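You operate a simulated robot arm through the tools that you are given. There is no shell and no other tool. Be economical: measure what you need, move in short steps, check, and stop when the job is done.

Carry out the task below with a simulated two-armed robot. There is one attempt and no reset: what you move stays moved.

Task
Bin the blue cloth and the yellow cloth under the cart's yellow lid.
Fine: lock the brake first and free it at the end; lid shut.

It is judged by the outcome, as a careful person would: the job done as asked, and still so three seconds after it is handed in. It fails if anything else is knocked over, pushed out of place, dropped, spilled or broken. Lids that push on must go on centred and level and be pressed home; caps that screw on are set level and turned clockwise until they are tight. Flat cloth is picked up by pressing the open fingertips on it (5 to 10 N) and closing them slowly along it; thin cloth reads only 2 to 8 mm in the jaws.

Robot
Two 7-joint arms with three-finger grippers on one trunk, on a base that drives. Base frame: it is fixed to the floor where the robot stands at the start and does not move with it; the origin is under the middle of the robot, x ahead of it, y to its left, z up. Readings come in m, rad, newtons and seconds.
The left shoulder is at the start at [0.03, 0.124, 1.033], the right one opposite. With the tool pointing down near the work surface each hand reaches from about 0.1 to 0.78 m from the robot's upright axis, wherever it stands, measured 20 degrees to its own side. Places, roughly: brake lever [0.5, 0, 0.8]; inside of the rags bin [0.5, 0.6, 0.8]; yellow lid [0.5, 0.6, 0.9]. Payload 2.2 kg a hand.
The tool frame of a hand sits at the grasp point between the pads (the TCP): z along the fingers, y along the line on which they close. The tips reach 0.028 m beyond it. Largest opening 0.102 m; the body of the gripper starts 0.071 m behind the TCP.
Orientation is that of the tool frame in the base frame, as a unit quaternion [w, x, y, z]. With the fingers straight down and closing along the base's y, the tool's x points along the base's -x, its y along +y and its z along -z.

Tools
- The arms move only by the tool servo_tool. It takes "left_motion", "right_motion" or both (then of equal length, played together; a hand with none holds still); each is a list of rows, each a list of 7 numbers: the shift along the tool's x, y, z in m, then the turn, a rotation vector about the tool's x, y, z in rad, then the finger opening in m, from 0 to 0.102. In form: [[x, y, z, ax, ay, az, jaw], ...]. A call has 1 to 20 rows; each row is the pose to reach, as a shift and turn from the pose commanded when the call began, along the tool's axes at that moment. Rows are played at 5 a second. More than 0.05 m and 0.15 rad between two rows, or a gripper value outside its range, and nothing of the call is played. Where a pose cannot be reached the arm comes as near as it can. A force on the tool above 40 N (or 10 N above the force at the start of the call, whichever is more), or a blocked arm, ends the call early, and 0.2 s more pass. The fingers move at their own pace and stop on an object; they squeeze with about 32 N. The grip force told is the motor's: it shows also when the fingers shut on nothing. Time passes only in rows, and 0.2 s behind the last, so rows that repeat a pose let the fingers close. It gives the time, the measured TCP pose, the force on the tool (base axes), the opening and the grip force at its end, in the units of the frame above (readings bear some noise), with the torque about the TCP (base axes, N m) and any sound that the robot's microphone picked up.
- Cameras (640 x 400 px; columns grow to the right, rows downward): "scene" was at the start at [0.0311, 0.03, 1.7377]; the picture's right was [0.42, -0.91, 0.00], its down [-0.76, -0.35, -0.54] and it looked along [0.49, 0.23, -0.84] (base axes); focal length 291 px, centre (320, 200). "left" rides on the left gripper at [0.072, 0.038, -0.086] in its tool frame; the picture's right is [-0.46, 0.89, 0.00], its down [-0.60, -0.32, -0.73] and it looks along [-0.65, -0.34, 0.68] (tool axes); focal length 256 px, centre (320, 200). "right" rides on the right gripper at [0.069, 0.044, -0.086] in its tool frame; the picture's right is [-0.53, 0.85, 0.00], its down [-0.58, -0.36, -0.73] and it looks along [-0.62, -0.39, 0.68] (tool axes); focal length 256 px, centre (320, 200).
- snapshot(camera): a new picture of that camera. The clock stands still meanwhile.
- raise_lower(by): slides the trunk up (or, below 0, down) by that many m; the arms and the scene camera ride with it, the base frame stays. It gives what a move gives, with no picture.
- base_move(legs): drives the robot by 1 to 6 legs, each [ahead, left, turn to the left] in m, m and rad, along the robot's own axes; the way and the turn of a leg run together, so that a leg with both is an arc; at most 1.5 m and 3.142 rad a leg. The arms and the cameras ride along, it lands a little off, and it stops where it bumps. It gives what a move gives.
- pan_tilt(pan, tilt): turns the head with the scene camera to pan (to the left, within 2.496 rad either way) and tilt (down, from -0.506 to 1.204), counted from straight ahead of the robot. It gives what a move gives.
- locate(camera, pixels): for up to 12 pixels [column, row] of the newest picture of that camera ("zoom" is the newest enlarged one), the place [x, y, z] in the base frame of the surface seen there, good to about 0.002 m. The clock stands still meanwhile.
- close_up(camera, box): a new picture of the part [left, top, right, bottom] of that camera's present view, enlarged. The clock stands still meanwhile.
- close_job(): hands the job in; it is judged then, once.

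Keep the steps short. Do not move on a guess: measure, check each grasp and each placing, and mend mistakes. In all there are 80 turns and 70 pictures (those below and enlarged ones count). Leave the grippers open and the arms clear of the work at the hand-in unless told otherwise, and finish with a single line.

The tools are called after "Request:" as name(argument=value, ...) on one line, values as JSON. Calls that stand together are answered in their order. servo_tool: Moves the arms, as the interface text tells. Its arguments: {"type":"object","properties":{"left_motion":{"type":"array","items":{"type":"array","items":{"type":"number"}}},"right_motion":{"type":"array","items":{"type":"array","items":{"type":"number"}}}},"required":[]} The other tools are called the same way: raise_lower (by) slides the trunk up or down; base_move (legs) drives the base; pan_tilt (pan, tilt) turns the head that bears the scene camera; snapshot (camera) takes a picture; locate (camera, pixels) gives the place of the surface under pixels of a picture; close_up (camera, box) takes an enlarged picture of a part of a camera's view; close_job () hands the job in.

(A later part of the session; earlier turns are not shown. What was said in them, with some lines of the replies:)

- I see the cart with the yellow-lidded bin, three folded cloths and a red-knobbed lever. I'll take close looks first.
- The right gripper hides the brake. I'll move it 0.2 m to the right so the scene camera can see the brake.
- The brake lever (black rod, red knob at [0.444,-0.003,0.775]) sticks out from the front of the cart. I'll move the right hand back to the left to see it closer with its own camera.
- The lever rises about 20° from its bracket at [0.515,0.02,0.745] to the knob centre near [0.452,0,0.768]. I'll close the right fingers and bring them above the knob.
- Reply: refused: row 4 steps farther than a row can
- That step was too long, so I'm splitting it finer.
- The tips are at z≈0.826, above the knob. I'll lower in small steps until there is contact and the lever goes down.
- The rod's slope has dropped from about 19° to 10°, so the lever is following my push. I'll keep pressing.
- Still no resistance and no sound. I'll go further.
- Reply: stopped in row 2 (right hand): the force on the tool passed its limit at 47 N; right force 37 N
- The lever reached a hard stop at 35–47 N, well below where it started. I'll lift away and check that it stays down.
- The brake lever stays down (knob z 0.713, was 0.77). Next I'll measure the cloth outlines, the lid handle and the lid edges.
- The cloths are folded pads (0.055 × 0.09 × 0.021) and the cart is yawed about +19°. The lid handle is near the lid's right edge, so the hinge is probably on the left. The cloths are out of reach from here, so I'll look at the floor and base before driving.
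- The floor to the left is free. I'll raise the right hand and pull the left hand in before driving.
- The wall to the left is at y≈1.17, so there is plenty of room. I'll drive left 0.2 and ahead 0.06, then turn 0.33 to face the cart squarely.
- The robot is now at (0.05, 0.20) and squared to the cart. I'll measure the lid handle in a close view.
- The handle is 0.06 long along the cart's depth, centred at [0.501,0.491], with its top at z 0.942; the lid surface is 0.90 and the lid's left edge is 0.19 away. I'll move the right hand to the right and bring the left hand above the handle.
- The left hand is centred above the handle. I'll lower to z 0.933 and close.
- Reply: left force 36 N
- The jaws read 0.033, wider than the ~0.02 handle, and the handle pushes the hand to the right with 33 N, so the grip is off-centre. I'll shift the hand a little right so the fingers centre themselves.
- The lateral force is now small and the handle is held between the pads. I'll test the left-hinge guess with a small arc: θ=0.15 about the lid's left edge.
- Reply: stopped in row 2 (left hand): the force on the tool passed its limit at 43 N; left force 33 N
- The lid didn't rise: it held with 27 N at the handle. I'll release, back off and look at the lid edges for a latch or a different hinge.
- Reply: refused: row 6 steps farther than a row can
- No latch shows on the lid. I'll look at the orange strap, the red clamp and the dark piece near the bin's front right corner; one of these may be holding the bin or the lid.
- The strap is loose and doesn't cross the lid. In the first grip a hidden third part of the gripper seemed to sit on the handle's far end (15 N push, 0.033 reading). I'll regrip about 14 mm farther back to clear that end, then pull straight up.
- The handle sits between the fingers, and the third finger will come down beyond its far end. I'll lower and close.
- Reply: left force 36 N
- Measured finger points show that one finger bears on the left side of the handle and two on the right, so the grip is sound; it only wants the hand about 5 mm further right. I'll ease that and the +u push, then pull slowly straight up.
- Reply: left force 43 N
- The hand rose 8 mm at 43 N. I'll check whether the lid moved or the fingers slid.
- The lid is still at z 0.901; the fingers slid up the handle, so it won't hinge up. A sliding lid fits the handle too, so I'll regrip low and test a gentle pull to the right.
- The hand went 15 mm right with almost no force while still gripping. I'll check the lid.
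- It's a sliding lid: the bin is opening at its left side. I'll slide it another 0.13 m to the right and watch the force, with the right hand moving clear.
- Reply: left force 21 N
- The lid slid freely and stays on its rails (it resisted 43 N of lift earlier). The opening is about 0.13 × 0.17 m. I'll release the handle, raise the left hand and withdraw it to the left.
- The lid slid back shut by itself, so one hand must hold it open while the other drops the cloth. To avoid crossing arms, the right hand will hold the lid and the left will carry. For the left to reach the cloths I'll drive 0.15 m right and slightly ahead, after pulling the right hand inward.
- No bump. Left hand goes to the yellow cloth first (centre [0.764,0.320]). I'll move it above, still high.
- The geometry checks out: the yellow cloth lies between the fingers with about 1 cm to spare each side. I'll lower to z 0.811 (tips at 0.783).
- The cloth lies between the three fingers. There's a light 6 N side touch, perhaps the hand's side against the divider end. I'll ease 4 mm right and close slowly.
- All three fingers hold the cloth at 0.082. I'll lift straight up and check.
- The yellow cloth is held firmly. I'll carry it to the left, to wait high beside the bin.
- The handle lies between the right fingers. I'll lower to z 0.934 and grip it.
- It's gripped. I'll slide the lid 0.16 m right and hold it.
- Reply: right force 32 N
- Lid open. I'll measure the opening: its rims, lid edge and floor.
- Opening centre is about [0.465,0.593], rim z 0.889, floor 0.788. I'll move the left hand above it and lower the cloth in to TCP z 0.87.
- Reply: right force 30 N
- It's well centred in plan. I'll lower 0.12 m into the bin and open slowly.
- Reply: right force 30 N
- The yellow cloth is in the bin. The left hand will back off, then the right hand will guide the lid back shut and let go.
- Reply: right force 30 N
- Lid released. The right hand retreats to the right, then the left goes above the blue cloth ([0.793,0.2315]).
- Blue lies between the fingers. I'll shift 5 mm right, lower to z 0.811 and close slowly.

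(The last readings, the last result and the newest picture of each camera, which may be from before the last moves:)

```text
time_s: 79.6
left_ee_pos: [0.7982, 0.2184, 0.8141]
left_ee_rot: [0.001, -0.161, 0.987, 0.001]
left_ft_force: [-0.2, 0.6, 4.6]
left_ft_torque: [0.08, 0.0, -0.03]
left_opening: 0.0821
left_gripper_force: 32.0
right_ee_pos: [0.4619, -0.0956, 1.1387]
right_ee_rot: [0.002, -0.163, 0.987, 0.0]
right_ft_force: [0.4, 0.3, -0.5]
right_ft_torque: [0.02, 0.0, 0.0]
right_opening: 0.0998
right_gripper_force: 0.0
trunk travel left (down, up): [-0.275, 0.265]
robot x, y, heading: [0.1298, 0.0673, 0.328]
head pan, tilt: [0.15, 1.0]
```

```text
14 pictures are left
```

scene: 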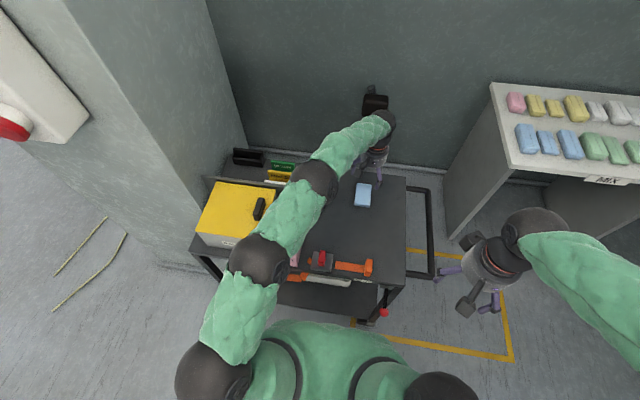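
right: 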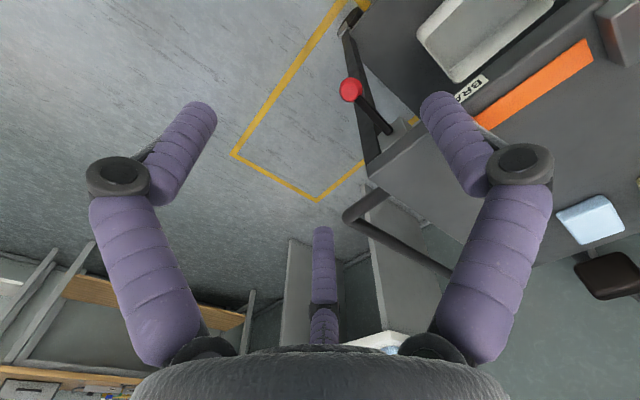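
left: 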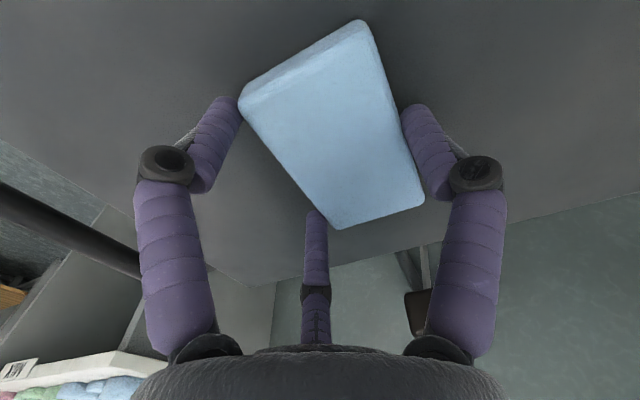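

Gripped as before. I'll lift and carry it to the waiting spot at the left.

Request:
servo_tool(left_motion=[[0, 0, -0.02, 0, 0, 0, 0.02], [0, 0, -0.06, 0, 0, 0, 0.02], [0, 0, -0.105, 0, 0, 0, 0.02], [0, 0, -0.15, 0, 0, 0, 0.02], [0, 0, -0.195, 0, 0, 0, 0.02], [0, 0, -0.24, 0, 0, 0, 0.02], [0, 0, -0.285, 0, 0, 0, 0.02], [0, 0, -0.315, 0, 0, 0, 0.02], [0, 0, -0.315, 0, 0, 0, 0.02]])

Request:
servo_tool(left_motion=[[0.021, 0.0413, 0, 0, 0, 0, 0.02], [0.042, 0.0825, 0, 0, 0, 0, 0.02], [0.063, 0.1238, 0, 0, 0, 0, 0.02], [0.084, 0.165, 0, 0, 0, 0, 0.02], [0.105, 0.2063, 0, 0, 0, 0, 0.02], [0.126, 0.2475, 0, 0, 0, 0, 0.02], [0.147, 0.2888, 0, 0, 0, 0, 0.02], [0.168, 0.33, 0, 0, 0, 0, 0.02], [0.189, 0.3713, 0, 0, 0, 0, 0.02], [0.21, 0.4125, 0, 0, 0, 0, 0.02], [0.231, 0.4538, 0, 0, 0, 0, 0.02], [0.252, 0.495, 0, 0, 0, 0, 0.02], [0.273, 0.5363, 0, 0, 0, 0, 0.02], [0.291, 0.579, 0, 0, 0, 0, 0.02], [0.291, 0.579, 0, 0, 0, 0, 0.02]])

Request:
servo_tool(right_motion=[[-0.018, 0.0415, 0, 0, 0, 0, 0.09], [-0.036, 0.083, 0, 0, 0, 0, 0.09], [-0.054, 0.1245, 0, 0, 0, 0, 0.09], [-0.072, 0.166, 0, 0, 0, 0, 0.09], [-0.09, 0.2075, 0, 0, 0, 0, 0.09], [-0.108, 0.249, 0, 0, 0, 0, 0.09], [-0.126, 0.29, 0, 0, 0, 0, 0.09], [-0.144, 0.332, 0, 0, 0, 0, 0.09], [-0.162, 0.373, 0, 0, 0, 0, 0.09], [-0.18, 0.415, 0, 0, 0, 0, 0.08], [-0.198, 0.457, 0.01, 0, 0, 0, 0.08], [-0.216, 0.4988, 0.02, 0, 0, 0, 0.08], [-0.224, 0.537, 0.04, 0, 0, 0, 0.08], [-0.224, 0.537, 0.08, 0, 0, 0, 0.08], [-0.224, 0.537, 0.12, 0, 0, 0, 0.08], [-0.224, 0.537, 0.145, 0, 0, 0, 0.08], [-0.224, 0.537, 0.145, 0, 0, 0, 0.08]])

Request:
snapshot(camera="scene")

Request:
close_up(camera="right", box=[160, 0, 480, 200])

```text
time_s: 81.6
left_ee_pos: [0.7978, 0.216, 1.1274]
left_ee_rot: [0.001, -0.162, 0.987, 0.001]
left_ft_force: [0.7, 0.3, -0.1]
left_ft_torque: [0.0, 0.01, 0.01]
left_opening: 0.0819
left_gripper_force: 32.1
right_ee_pos: [0.4617, -0.0961, 1.1384]
right_ee_rot: [0.002, -0.163, 0.987, -0.001]
right_ft_force: [-0.3, 0.1, 0.0]
right_ft_torque: [-0.01, -0.02, 0.0]
right_opening: 0.1001
right_gripper_force: 0.1
trunk travel left (down, up): [-0.275, 0.265]
robot x, y, heading: [0.1274, 0.064, 0.326]
head pan, tilt: [0.15, 1.0]
```

```text
time_s: 84.8
left_ee_pos: [0.3385, 0.6735, 1.1296]
left_ee_rot: [0.0, -0.162, 0.987, 0.001]
left_ft_force: [0.4, -0.4, 0.1]
left_ft_torque: [-0.02, 0.02, -0.03]
left_opening: 0.0822
left_gripper_force: 31.9
right_ee_pos: [0.4629, -0.0963, 1.1383]
right_ee_rot: [0.001, -0.163, 0.987, 0.0]
right_ft_force: [-0.2, 0.3, 0.2]
right_ft_torque: [0.02, -0.01, 0.0]
right_opening: 0.1
right_gripper_force: 0.0
trunk travel left (down, up): [-0.275, 0.265]
robot x, y, heading: [0.1244, 0.0719, 0.328]
head pan, tilt: [0.15, 1.0]
```

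```text
time_s: 88.4
left_ee_pos: [0.3385, 0.6738, 1.1298]
left_ee_rot: [0.001, -0.161, 0.987, 0.0]
left_ft_force: [0.2, 0.1, 0.4]
left_ft_torque: [0.05, 0.0, 0.0]
left_opening: 0.0821
left_gripper_force: 31.9
right_ee_pos: [0.5025, 0.4863, 0.9924]
right_ee_rot: [0.002, -0.163, 0.987, 0.0]
right_ft_force: [0.1, -0.6, 0.9]
right_ft_torque: [0.01, -0.05, -0.02]
right_opening: 0.0799
right_gripper_force: 0.1
trunk travel left (down, up): [-0.275, 0.265]
robot x, y, heading: [0.1273, 0.0694, 0.326]
head pan, tilt: [0.15, 1.0]
```

```text
13 pictures are left
```

scene: 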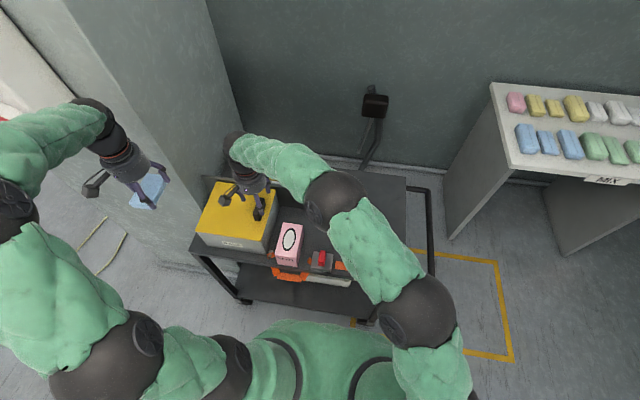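

```text
2.00 times, centred on (320, 100) of right
```

zoom: 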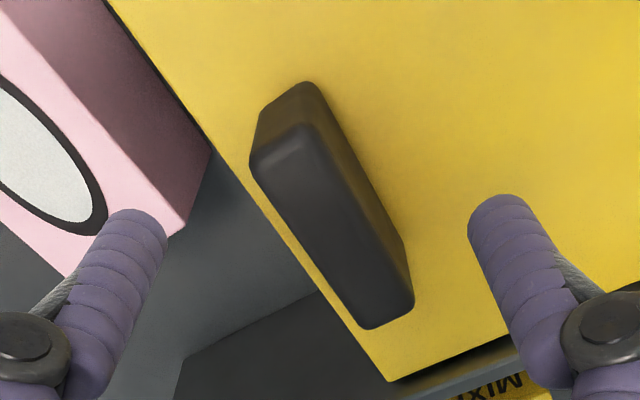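

Blue is held at the left and the right hand is over the handle. I'll lower, grip and slide the lid open as before.

Request:
servo_tool(right_motion=[[0, 0, 0.03, 0, 0, 0, 0.065], [0, 0, 0.05, 0, 0, 0, 0.06], [0, 0, 0.058, 0, 0, 0, 0.055], [0, 0, 0.058, 0, 0, 0, 0.045], [0, 0, 0.058, 0, 0, 0, 0.03], [0, 0, 0.058, 0, 0, 0, 0.0], [0, 0, 0.058, 0, 0, 0, 0.0]])

Request:
servo_tool(right_motion=[[0, -0.013, 0, 0, 0, 0, 0], [0, -0.026, 0, 0, 0, 0, 0], [0, -0.039, 0, 0, 0, 0, 0], [0, -0.052, 0, 0, 0, 0, 0], [0, -0.065, 0, 0, 0, 0, 0], [0, -0.078, 0, 0, 0, 0, 0], [0, -0.091, 0, 0, 0, 0, 0], [0, -0.104, 0, 0, 0, 0, 0], [0, -0.117, 0, 0, 0, 0, 0], [0, -0.13, 0, 0, 0, 0, 0], [0, -0.143, 0, 0, 0, 0, 0], [0, -0.152, 0, 0, 0, 0, 0], [0, -0.16, 0, 0, 0, 0, 0], [0, -0.16, 0, 0, 0, 0, 0]])

Request:
close_up(camera="scene", box=[190, 165, 334, 255])

```text
time_s: 90.0
left_ee_pos: [0.3394, 0.6735, 1.1313]
left_ee_rot: [0.0, -0.161, 0.987, 0.0]
left_ft_force: [0.8, 0.0, -0.4]
left_ft_torque: [0.02, -0.01, 0.0]
left_opening: 0.0818
left_gripper_force: 31.6
right_ee_pos: [0.5035, 0.4857, 0.9335]
right_ee_rot: [0.002, -0.162, 0.987, 0.0]
right_ft_force: [7.6, -5.9, -2.1]
right_ft_torque: [0.08, -0.26, -0.91]
right_opening: 0.0328
right_gripper_force: 44.9
trunk travel left (down, up): [-0.275, 0.265]
robot x, y, heading: [0.1307, 0.0652, 0.329]
head pan, tilt: [0.15, 1.0]
```

```text
time_s: 93.0
left_ee_pos: [0.3368, 0.6744, 1.1306]
left_ee_rot: [0.001, -0.162, 0.987, 0.001]
left_ft_force: [0.8, -0.2, -0.1]
left_ft_torque: [0.02, 0.03, 0.02]
left_opening: 0.0821
left_gripper_force: 31.5
right_ee_pos: [0.5526, 0.3337, 0.9344]
right_ee_rot: [0.001, -0.164, 0.986, -0.001]
right_ft_force: [-13.8, 0.2, 12.6]
right_ft_torque: [0.15, 1.27, -1.0]
right_opening: 0.033
right_gripper_force: 45.1
trunk travel left (down, up): [-0.275, 0.265]
robot x, y, heading: [0.1293, 0.0685, 0.329]
head pan, tilt: [0.15, 1.0]
```

```text
4.44 times, centred on (262, 210) of scene
```

zoom: 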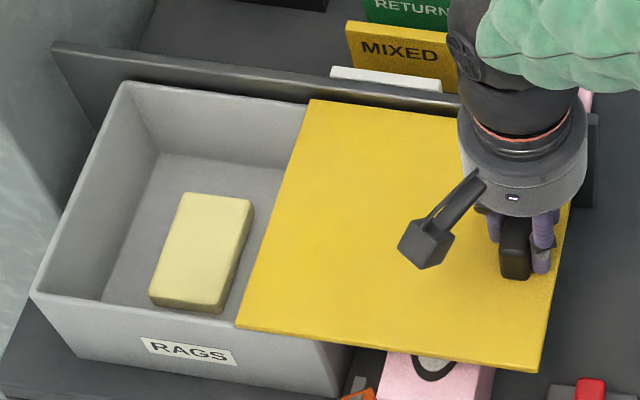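

The yellow cloth is inside and the lid is open. I'll bring blue over by the same path, lower it in, release and back up.

Request:
servo_tool(left_motion=[[-0.024, -0.032, 0.0, 0, 0, 0, 0.02], [-0.048, -0.064, 0.0, 0, 0, 0, 0.02], [-0.072, -0.097, 0.0, 0, 0, 0, 0.02], [-0.0944, -0.1254, 0.0, 0, 0, 0, 0.02], [-0.0944, -0.1254, 0.045, 0, 0, 0, 0.02], [-0.0944, -0.1254, 0.09, 0, 0, 0, 0.02], [-0.0944, -0.1254, 0.135, 0, 0, 0, 0.02], [-0.0944, -0.1254, 0.18, 0, 0, 0, 0.02], [-0.0944, -0.1254, 0.22, 0, 0, 0, 0.02], [-0.0944, -0.1254, 0.258, 0, 0, 0, 0.02], [-0.0944, -0.1254, 0.258, 0, 0, 0, 0.02], [-0.0944, -0.1254, 0.258, 0, 0, 0, 0.09], [-0.0944, -0.1254, 0.258, 0, 0, 0, 0.1], [-0.0944, -0.1254, 0.258, 0, 0, 0, 0.1], [-0.0944, -0.1254, 0.215, 0, 0, 0, 0.1], [-0.0944, -0.1254, 0.17, 0, 0, 0, 0.1], [-0.0944, -0.1254, 0.125, 0, 0, 0, 0.1], [-0.0944, -0.1254, 0.08, 0, 0, 0, 0.1], [-0.0944, -0.1254, 0.035, 0, 0, 0, 0.1], [-0.0944, -0.1254, 0.0, 0, 0, 0, 0.1]])

Request:
servo_tool(left_motion=[[0.024, 0.032, 0, 0, 0, 0, 0.1], [0.048, 0.064, 0, 0, 0, 0, 0.1], [0.072, 0.096, 0, 0, 0, 0, 0.1], [0.095, 0.13, 0, 0, 0, 0, 0.1], [0.095, 0.13, 0, 0, 0, 0, 0.1]])

Request:
close_up(camera="scene", box=[190, 165, 334, 255])

```text
time_s: 97.2
left_ee_pos: [0.4629, 0.5834, 1.1285]
left_ee_rot: [0.0, -0.161, 0.987, 0.0]
left_ft_force: [0.0, -0.3, 0.1]
left_ft_torque: [-0.01, 0.01, -0.04]
left_opening: 0.1001
left_gripper_force: 0.1
right_ee_pos: [0.5527, 0.3329, 0.935]
right_ee_rot: [0.002, -0.163, 0.987, -0.001]
right_ft_force: [-17.3, -0.6, 4.7]
right_ft_torque: [0.42, 0.2, -1.1]
right_opening: 0.033
right_gripper_force: 44.7
trunk travel left (down, up): [-0.275, 0.265]
robot x, y, heading: [0.13, 0.0677, 0.328]
head pan, tilt: [0.15, 1.0]
```

```text
time_s: 98.4
left_ee_pos: [0.3288, 0.6769, 1.13]
left_ee_rot: [0.0, -0.162, 0.987, 0.0]
left_ft_force: [0.3, -0.5, -0.2]
left_ft_torque: [0.02, 0.0, 0.02]
left_opening: 0.1
left_gripper_force: 0.0
right_ee_pos: [0.5526, 0.3337, 0.9342]
right_ee_rot: [0.001, -0.163, 0.987, 0.0]
right_ft_force: [-17.5, 0.0, 0.3]
right_ft_torque: [0.39, 0.47, -1.05]
right_opening: 0.0332
right_gripper_force: 45.3
trunk travel left (down, up): [-0.275, 0.265]
robot x, y, heading: [0.126, 0.0682, 0.328]
head pan, tilt: [0.15, 1.0]
```

```text
4.44 times, centred on (262, 210) of scene
```

zoom: 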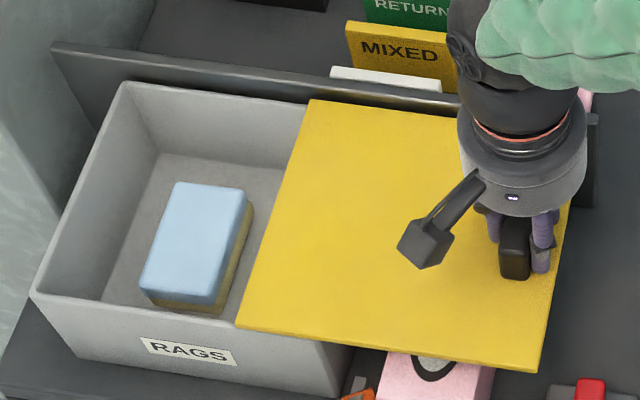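

Both cloths are in the bin, blue on top of yellow. I'll guide the lid shut, release, raise the hand and withdraw right.

Request:
servo_tool(right_motion=[[0, 0.015, 0, 0, 0, 0, 0], [0, 0.03, 0, 0, 0, 0, 0], [0, 0.045, 0, 0, 0, 0, 0], [0, 0.06, 0, 0, 0, 0, 0], [0, 0.075, 0, 0, 0, 0, 0], [0, 0.09, 0, 0, 0, 0, 0], [0, 0.105, 0, 0, 0, 0, 0], [0, 0.12, 0, 0, 0, 0, 0], [0, 0.135, 0, 0, 0, 0, 0], [0, 0.148, 0, 0, 0, 0, 0], [0, 0.157, 0, 0, 0, 0, 0], [0, 0.161, 0, 0, 0, 0, 0], [0, 0.161, 0, 0, 0, 0, 0.045], [0, 0.161, 0, 0, 0, 0, 0.07], [0, 0.161, -0.03, 0, 0, 0, 0.08], [0, 0.161, -0.07, 0, 0, 0, 0.08], [0, 0.161, -0.11, 0, 0, 0, 0.08], [0, 0.161, -0.16, 0, 0, 0, 0.08], [0, 0.161, -0.2, 0, 0, 0, 0.08]])

Request:
servo_tool(right_motion=[[0.018, -0.0415, 0, 0, 0, 0, 0.1], [0.036, -0.083, 0, 0, 0, 0, 0.1], [0.054, -0.1245, 0, 0, 0, 0, 0.1], [0.072, -0.166, 0, 0, 0, 0, 0.1], [0.09, -0.2075, 0, 0, 0, 0, 0.1], [0.108, -0.249, 0, 0, 0, 0, 0.1], [0.126, -0.29, 0, 0, 0, 0, 0.1], [0.144, -0.332, 0, 0, 0, 0, 0.1], [0.162, -0.373, 0, 0, 0, 0, 0.1], [0.18, -0.415, 0, 0, 0, 0, 0.1], [0.198, -0.457, 0, 0, 0, 0, 0.1], [0.216, -0.4988, 0, 0, 0, 0, 0.1], [0.224, -0.54, 0, 0, 0, 0, 0.1], [0.224, -0.54, 0, 0, 0, 0, 0.1]])

Request:
close_up(camera="scene", box=[180, 150, 436, 310])

Request:
locate(camera="zoom", pixels=[[508, 405], [510, 398], [505, 380], [510, 390], [500, 365], [60, 150]])

```text
time_s: 102.4
left_ee_pos: [0.331, 0.6773, 1.1302]
left_ee_rot: [0.002, -0.162, 0.987, 0.001]
left_ft_force: [-0.4, -0.4, -0.5]
left_ft_torque: [-0.02, -0.02, 0.03]
left_opening: 0.1001
left_gripper_force: 0.1
right_ee_pos: [0.5051, 0.4852, 1.1316]
right_ee_rot: [0.001, -0.163, 0.987, -0.001]
right_ft_force: [-0.6, 0.3, -0.2]
right_ft_torque: [0.01, -0.03, 0.01]
right_opening: 0.0799
right_gripper_force: 0.0
trunk travel left (down, up): [-0.275, 0.265]
robot x, y, heading: [0.1286, 0.0696, 0.335]
head pan, tilt: [0.15, 1.0]
```

```text
time_s: 105.4
left_ee_pos: [0.3308, 0.6772, 1.1293]
left_ee_rot: [0.0, -0.162, 0.987, 0.001]
left_ft_force: [0.5, 0.0, 0.0]
left_ft_torque: [-0.02, 0.0, 0.0]
left_opening: 0.1001
left_gripper_force: 0.1
right_ee_pos: [0.4626, -0.0953, 1.1371]
right_ee_rot: [0.001, -0.163, 0.987, -0.001]
right_ft_force: [-0.8, 1.4, 0.2]
right_ft_torque: [0.0, -0.02, 0.02]
right_opening: 0.0999
right_gripper_force: 0.1
trunk travel left (down, up): [-0.275, 0.265]
robot x, y, heading: [0.1288, 0.0712, 0.325]
head pan, tilt: [0.15, 1.0]
```

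```text
2.50 times, centred on (308, 230) of scene
```

zoom: 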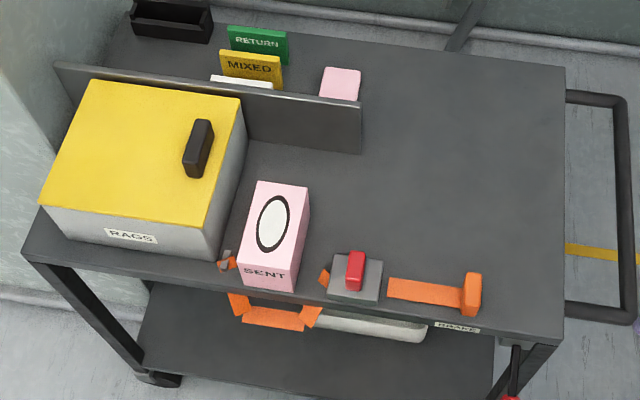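

```text
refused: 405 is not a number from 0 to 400
```

The lid is shut flush and the other items are in place. Next is freeing the brake; I'll measure the knob in a close view.

Request:
close_up(camera="scene", box=[344, 270, 424, 320])

Request:
locate(camera="zoom", pixels=[[320, 340], [300, 340], [340, 340], [320, 365], [320, 320], [330, 290], [335, 250]])

```text
8.00 times, centred on (384, 295) of scene
```

zoom: 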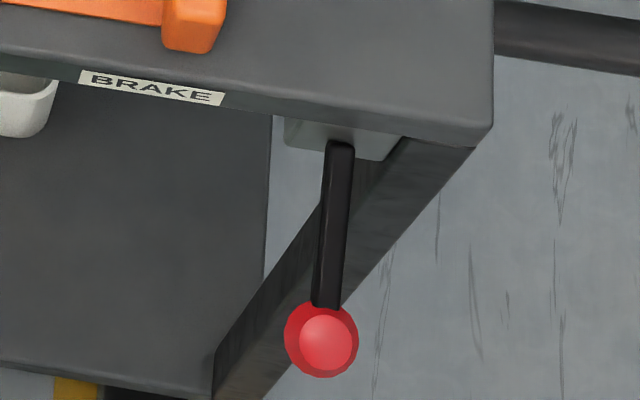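

```text
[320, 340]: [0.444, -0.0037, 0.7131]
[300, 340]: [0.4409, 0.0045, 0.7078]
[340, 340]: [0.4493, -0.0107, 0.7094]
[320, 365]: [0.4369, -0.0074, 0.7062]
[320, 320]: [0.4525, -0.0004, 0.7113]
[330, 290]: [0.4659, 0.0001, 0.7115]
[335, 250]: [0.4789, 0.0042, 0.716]
```

The knob centre is about [0.446,-0.003,0.698]. I'll turn the right hand 0.6 rad so the rod passes between fingers, and come above it with the jaws at 0.08.

Request:
servo_tool(right_motion=[[-0.003, 0.02, 0.03, 0, 0, 0.12, 0.08], [-0.006, 0.04, 0.06, 0, 0, 0.24, 0.08], [-0.009, 0.06, 0.09, 0, 0, 0.36, 0.08], [-0.012, 0.08, 0.12, 0, 0, 0.48, 0.08], [-0.0146, 0.0925, 0.15, 0, 0, 0.6, 0.08], [-0.0146, 0.0925, 0.19, 0, 0, 0.6, 0.08], [-0.0146, 0.0925, 0.23, 0, 0, 0.6, 0.08], [-0.0146, 0.0925, 0.27, 0, 0, 0.6, 0.08], [-0.0146, 0.0925, 0.317, 0, 0, 0.6, 0.08], [-0.0146, 0.0925, 0.317, 0, 0, 0.6, 0.08]])

Request:
snapshot(camera="right")

```text
time_s: 107.6
left_ee_pos: [0.3313, 0.6772, 1.1291]
left_ee_rot: [0.0, -0.161, 0.987, 0.001]
left_ft_force: [-0.5, 0.5, -0.1]
left_ft_torque: [0.0, -0.03, 0.01]
left_opening: 0.1002
left_gripper_force: 0.0
right_ee_pos: [0.448, -0.0075, 0.8159]
right_ee_rot: [0.002, 0.136, 0.991, 0.0]
right_ft_force: [-0.1, -0.2, 0.4]
right_ft_torque: [0.02, -0.02, -0.02]
right_opening: 0.0799
right_gripper_force: 0.0
trunk travel left (down, up): [-0.275, 0.265]
robot x, y, heading: [0.1274, 0.0693, 0.325]
head pan, tilt: [0.15, 1.0]
```

```text
7 pictures are left
```

right: 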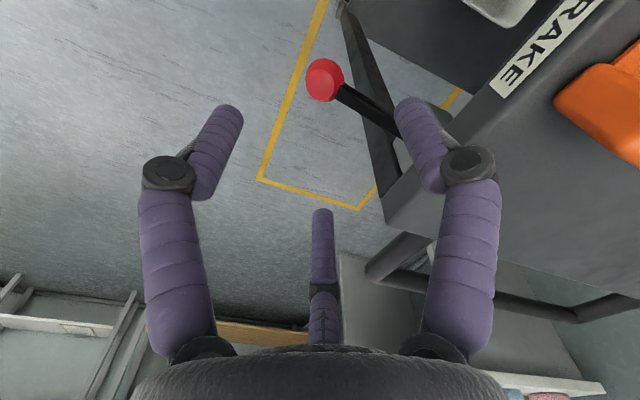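

The rod runs between the right and rear fingers as intended. I'll lower around the knob to z 0.708 in steps.

Request:
servo_tool(right_motion=[[0.003, 0.004, 0.03, 0, 0, 0, 0.08], [0.003, 0.004, 0.055, 0, 0, 0, 0.08], [0.003, 0.004, 0.075, 0, 0, 0, 0.08], [0.003, 0.004, 0.092, 0, 0, 0, 0.08], [0.003, 0.004, 0.107, 0, 0, 0, 0.08], [0.003, 0.004, 0.107, 0, 0, 0, 0.08]])

Request:
snapshot(camera="right")

```text
time_s: 109.0
left_ee_pos: [0.331, 0.6765, 1.1299]
left_ee_rot: [0.0, -0.163, 0.987, 0.001]
left_ft_force: [-0.6, -0.9, 0.3]
left_ft_torque: [0.02, 0.0, 0.02]
left_opening: 0.0998
left_gripper_force: 0.0
right_ee_pos: [0.4462, 0.0001, 0.71]
right_ee_rot: [0.001, 0.136, 0.991, 0.001]
right_ft_force: [-0.3, 0.2, -0.4]
right_ft_torque: [0.0, -0.01, 0.03]
right_opening: 0.08
right_gripper_force: 0.0
trunk travel left (down, up): [-0.275, 0.265]
robot x, y, heading: [0.1282, 0.0685, 0.327]
head pan, tilt: [0.15, 1.0]
```

```text
6 pictures are left
```

right: 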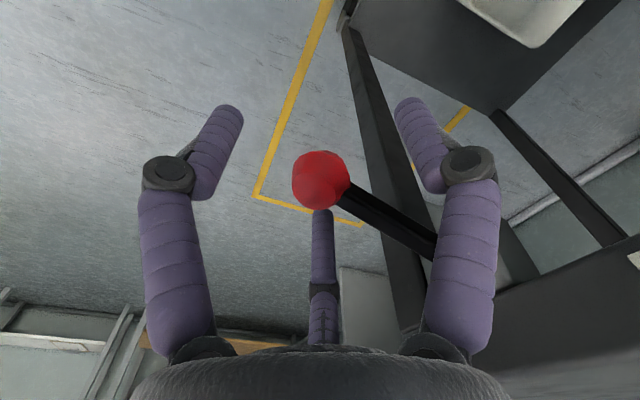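

The knob is centred between the fingers. I'll close on it and lift slowly.

Request:
servo_tool(right_motion=[[0, 0, 0, 0, 0, 0, 0.06], [0, 0, 0, 0, 0, 0, 0.04], [0, 0, 0, 0, 0, 0, 0.02], [0, 0, 0, 0, 0, 0, 0.02], [0.002, 0, -0.01, 0, 0, 0, 0.02], [0.004, 0, -0.02, 0, 0, 0, 0.02], [0.004, 0, -0.03, 0, 0, 0, 0.02], [0.004, 0, -0.04, 0, 0, 0, 0.02], [0.002, 0, -0.05, 0, 0, 0, 0.02], [0, 0, -0.058, 0, 0, 0, 0.02]])

```text
time_s: 111.2
left_ee_pos: [0.333, 0.6769, 1.1295]
left_ee_rot: [0.0, -0.162, 0.987, 0.002]
left_ft_force: [0.1, -0.5, -0.5]
left_ft_torque: [0.02, 0.04, 0.01]
left_opening: 0.0998
left_gripper_force: 0.1
right_ee_pos: [0.4483, -0.0011, 0.7675]
right_ee_rot: [0.001, 0.135, 0.991, 0.0]
right_ft_force: [22.6, -15.4, -7.5]
right_ft_torque: [-0.29, -0.15, 0.14]
right_opening: 0.0375
right_gripper_force: 12.9
trunk travel left (down, up): [-0.275, 0.265]
robot x, y, heading: [0.1294, 0.067, 0.322]
head pan, tilt: [0.15, 1.0]
```

The lever followed. I'll lift a bit more to reach its upper stop.

Request:
servo_tool(right_motion=[[-0.003, 0, -0.004, 0, 0, 0, 0.02], [-0.005, 0, -0.008, 0, 0, 0, 0.02], [-0.006, 0, -0.012, 0, 0, 0, 0.02], [-0.006, 0, -0.015, 0, 0, 0, 0.02]])

Request:
close_up(camera="right", box=[160, 80, 480, 280])

Request:
locate(camera="zoom", pixels=[[300, 200], [360, 240], [420, 275], [460, 300], [320, 180]])

```text
time_s: 112.2
left_ee_pos: [0.3321, 0.6763, 1.1304]
left_ee_rot: [0.001, -0.162, 0.987, 0.001]
left_ft_force: [-0.4, 0.2, -0.8]
left_ft_torque: [0.0, -0.02, 0.0]
left_opening: 0.0999
left_gripper_force: 0.2
right_ee_pos: [0.4522, -0.003, 0.7823]
right_ee_rot: [0.0, 0.136, 0.991, 0.0]
right_ft_force: [8.1, -11.2, -7.7]
right_ft_torque: [-0.11, -0.19, 0.05]
right_opening: 0.0328
right_gripper_force: 9.2
trunk travel left (down, up): [-0.275, 0.265]
robot x, y, heading: [0.1274, 0.0672, 0.327]
head pan, tilt: [0.15, 1.0]
```

```text
2.00 times, centred on (320, 180) of right
```

zoom: 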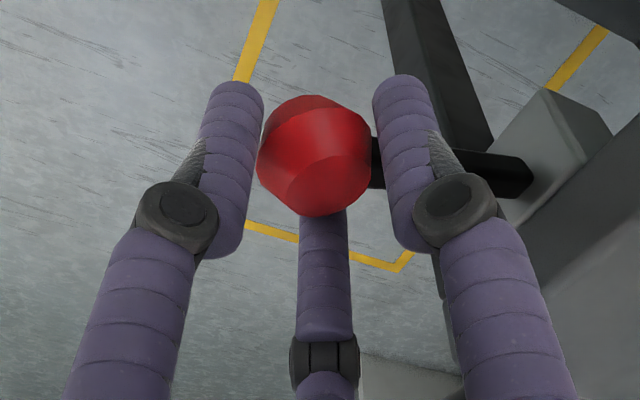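

```text
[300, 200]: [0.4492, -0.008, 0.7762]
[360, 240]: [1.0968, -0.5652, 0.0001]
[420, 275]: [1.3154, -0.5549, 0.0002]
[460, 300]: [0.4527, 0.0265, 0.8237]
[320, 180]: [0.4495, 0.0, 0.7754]
```

The knob's top is back at z 0.776, its original height. I'll open the fingers, rise clear and verify.

Request:
servo_tool(right_motion=[[0, 0, 0, 0, 0, 0, 0.045], [0, 0, 0, 0, 0, 0, 0.06], [0, 0, 0, 0, 0, 0, 0.08], [0, 0, -0.03, 0, 0, 0, 0.08], [0, 0, -0.07, 0, 0, 0, 0.08], [0, 0, -0.11, 0, 0, 0, 0.1], [0.02, -0.03, -0.14, 0, 0, 0, 0.1], [0.04, -0.07, -0.16, 0, 0, 0, 0.1], [0.06, -0.11, -0.18, 0, 0, 0, 0.1], [0.08, -0.15, -0.2, 0, 0, 0, 0.1], [0.08, -0.19, -0.22, 0, 0, 0, 0.1], [0.08, -0.19, -0.22, 0, 0, 0, 0.1]])

Request:
close_up(camera="scene", box=[180, 150, 436, 310])

Request:
locate(camera="zoom", pixels=[[510, 390], [508, 380], [512, 370], [514, 355], [196, 148], [508, 396]])

```text
time_s: 114.4
left_ee_pos: [0.3305, 0.6775, 1.1303]
left_ee_rot: [0.001, -0.161, 0.987, 0.001]
left_ft_force: [0.2, 0.5, 0.8]
left_ft_torque: [-0.02, 0.02, 0.0]
left_opening: 0.1001
left_gripper_force: 0.1
right_ee_pos: [0.3526, -0.112, 0.9831]
right_ee_rot: [0.013, 0.15, 0.989, 0.007]
right_ft_force: [3.0, 3.6, -2.1]
right_ft_torque: [-0.52, 0.08, -0.53]
right_opening: 0.1002
right_gripper_force: 0.1
trunk travel left (down, up): [-0.275, 0.265]
robot x, y, heading: [0.1277, 0.0662, 0.33]
head pan, tilt: [0.15, 1.0]
stopped in row 10 (right hand): the force on the tool passed its limit at 86 N (the readings are from after the stop); the commanded pose is now the measured one
```

```text
2.50 times, centred on (308, 230) of scene
```

zoom: 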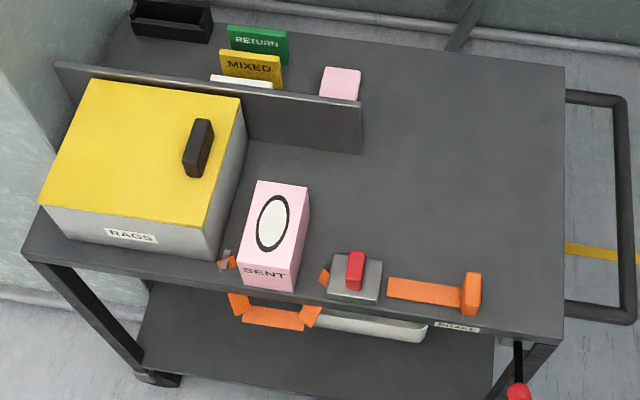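

```text
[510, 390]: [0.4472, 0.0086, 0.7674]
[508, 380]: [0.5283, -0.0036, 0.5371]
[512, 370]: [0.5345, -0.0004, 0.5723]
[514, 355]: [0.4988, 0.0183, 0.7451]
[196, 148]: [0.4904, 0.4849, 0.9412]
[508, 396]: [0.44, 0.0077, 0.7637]
```

The lever is raised and the lid is shut. The right hand bumped something near my own body while retreating. I'll move it up and outward, then look.

Request:
servo_tool(right_motion=[[-0.02, 0, -0.02, 0, 0, 0, 0.1], [-0.04, 0, -0.05, 0, 0, 0, 0.1], [-0.05, 0, -0.09, 0, 0, 0, 0.1], [-0.05, 0, -0.13, 0, 0, 0, 0.1], [-0.05, 0, -0.13, 0, 0, 0, 0.1]])

Request:
snapshot(camera="scene")

Request:
close_up(camera="scene", box=[344, 270, 424, 320])

Request:
locate(camera="zoom", pixels=[[345, 290], [330, 290], [340, 250], [340, 200], [342, 220], [355, 310]])

```text
time_s: 115.6
left_ee_pos: [0.3312, 0.6768, 1.129]
left_ee_rot: [-0.001, -0.162, 0.987, 0.0]
left_ft_force: [0.2, 0.0, -0.3]
left_ft_torque: [0.01, 0.0, 0.03]
left_opening: 0.1
left_gripper_force: 0.1
right_ee_pos: [0.3981, -0.1291, 1.1145]
right_ee_rot: [0.012, 0.15, 0.989, 0.006]
right_ft_force: [-0.1, -1.4, -0.5]
right_ft_torque: [-0.01, 0.0, 0.01]
right_opening: 0.1
right_gripper_force: 0.0
trunk travel left (down, up): [-0.275, 0.265]
robot x, y, heading: [0.1271, 0.0684, 0.332]
head pan, tilt: [0.15, 1.0]
```

```text
3 pictures are left
```

scene: 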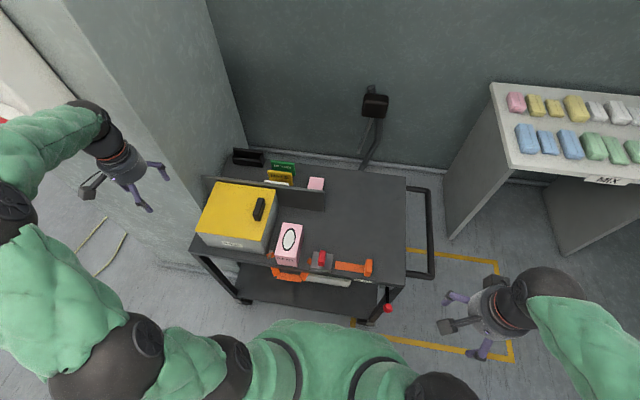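

```text
8.00 times, centred on (384, 295) of scene
```

zoom: 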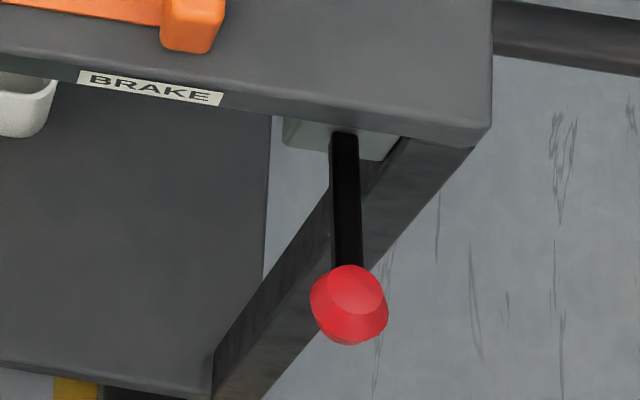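

```text
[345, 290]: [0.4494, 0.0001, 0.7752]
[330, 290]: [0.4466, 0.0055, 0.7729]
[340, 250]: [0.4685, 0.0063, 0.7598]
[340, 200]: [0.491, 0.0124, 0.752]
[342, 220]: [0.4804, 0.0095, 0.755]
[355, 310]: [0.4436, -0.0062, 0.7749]
```

The lever is back at its starting pose (knob z 0.775, slope about 19°) and the cart hasn't moved. The lid is shut and the grippers are open and clear, so I'm handing in.

Request:
close_job()

```text
The job is handed in.
```

Job handed in: the blue and yellow cloths are in the rags bin with the lid shut; the brake was locked first and freed at the end, though the right hand took one 86 N bump while retreating (cause not identified, nothing looks moved).
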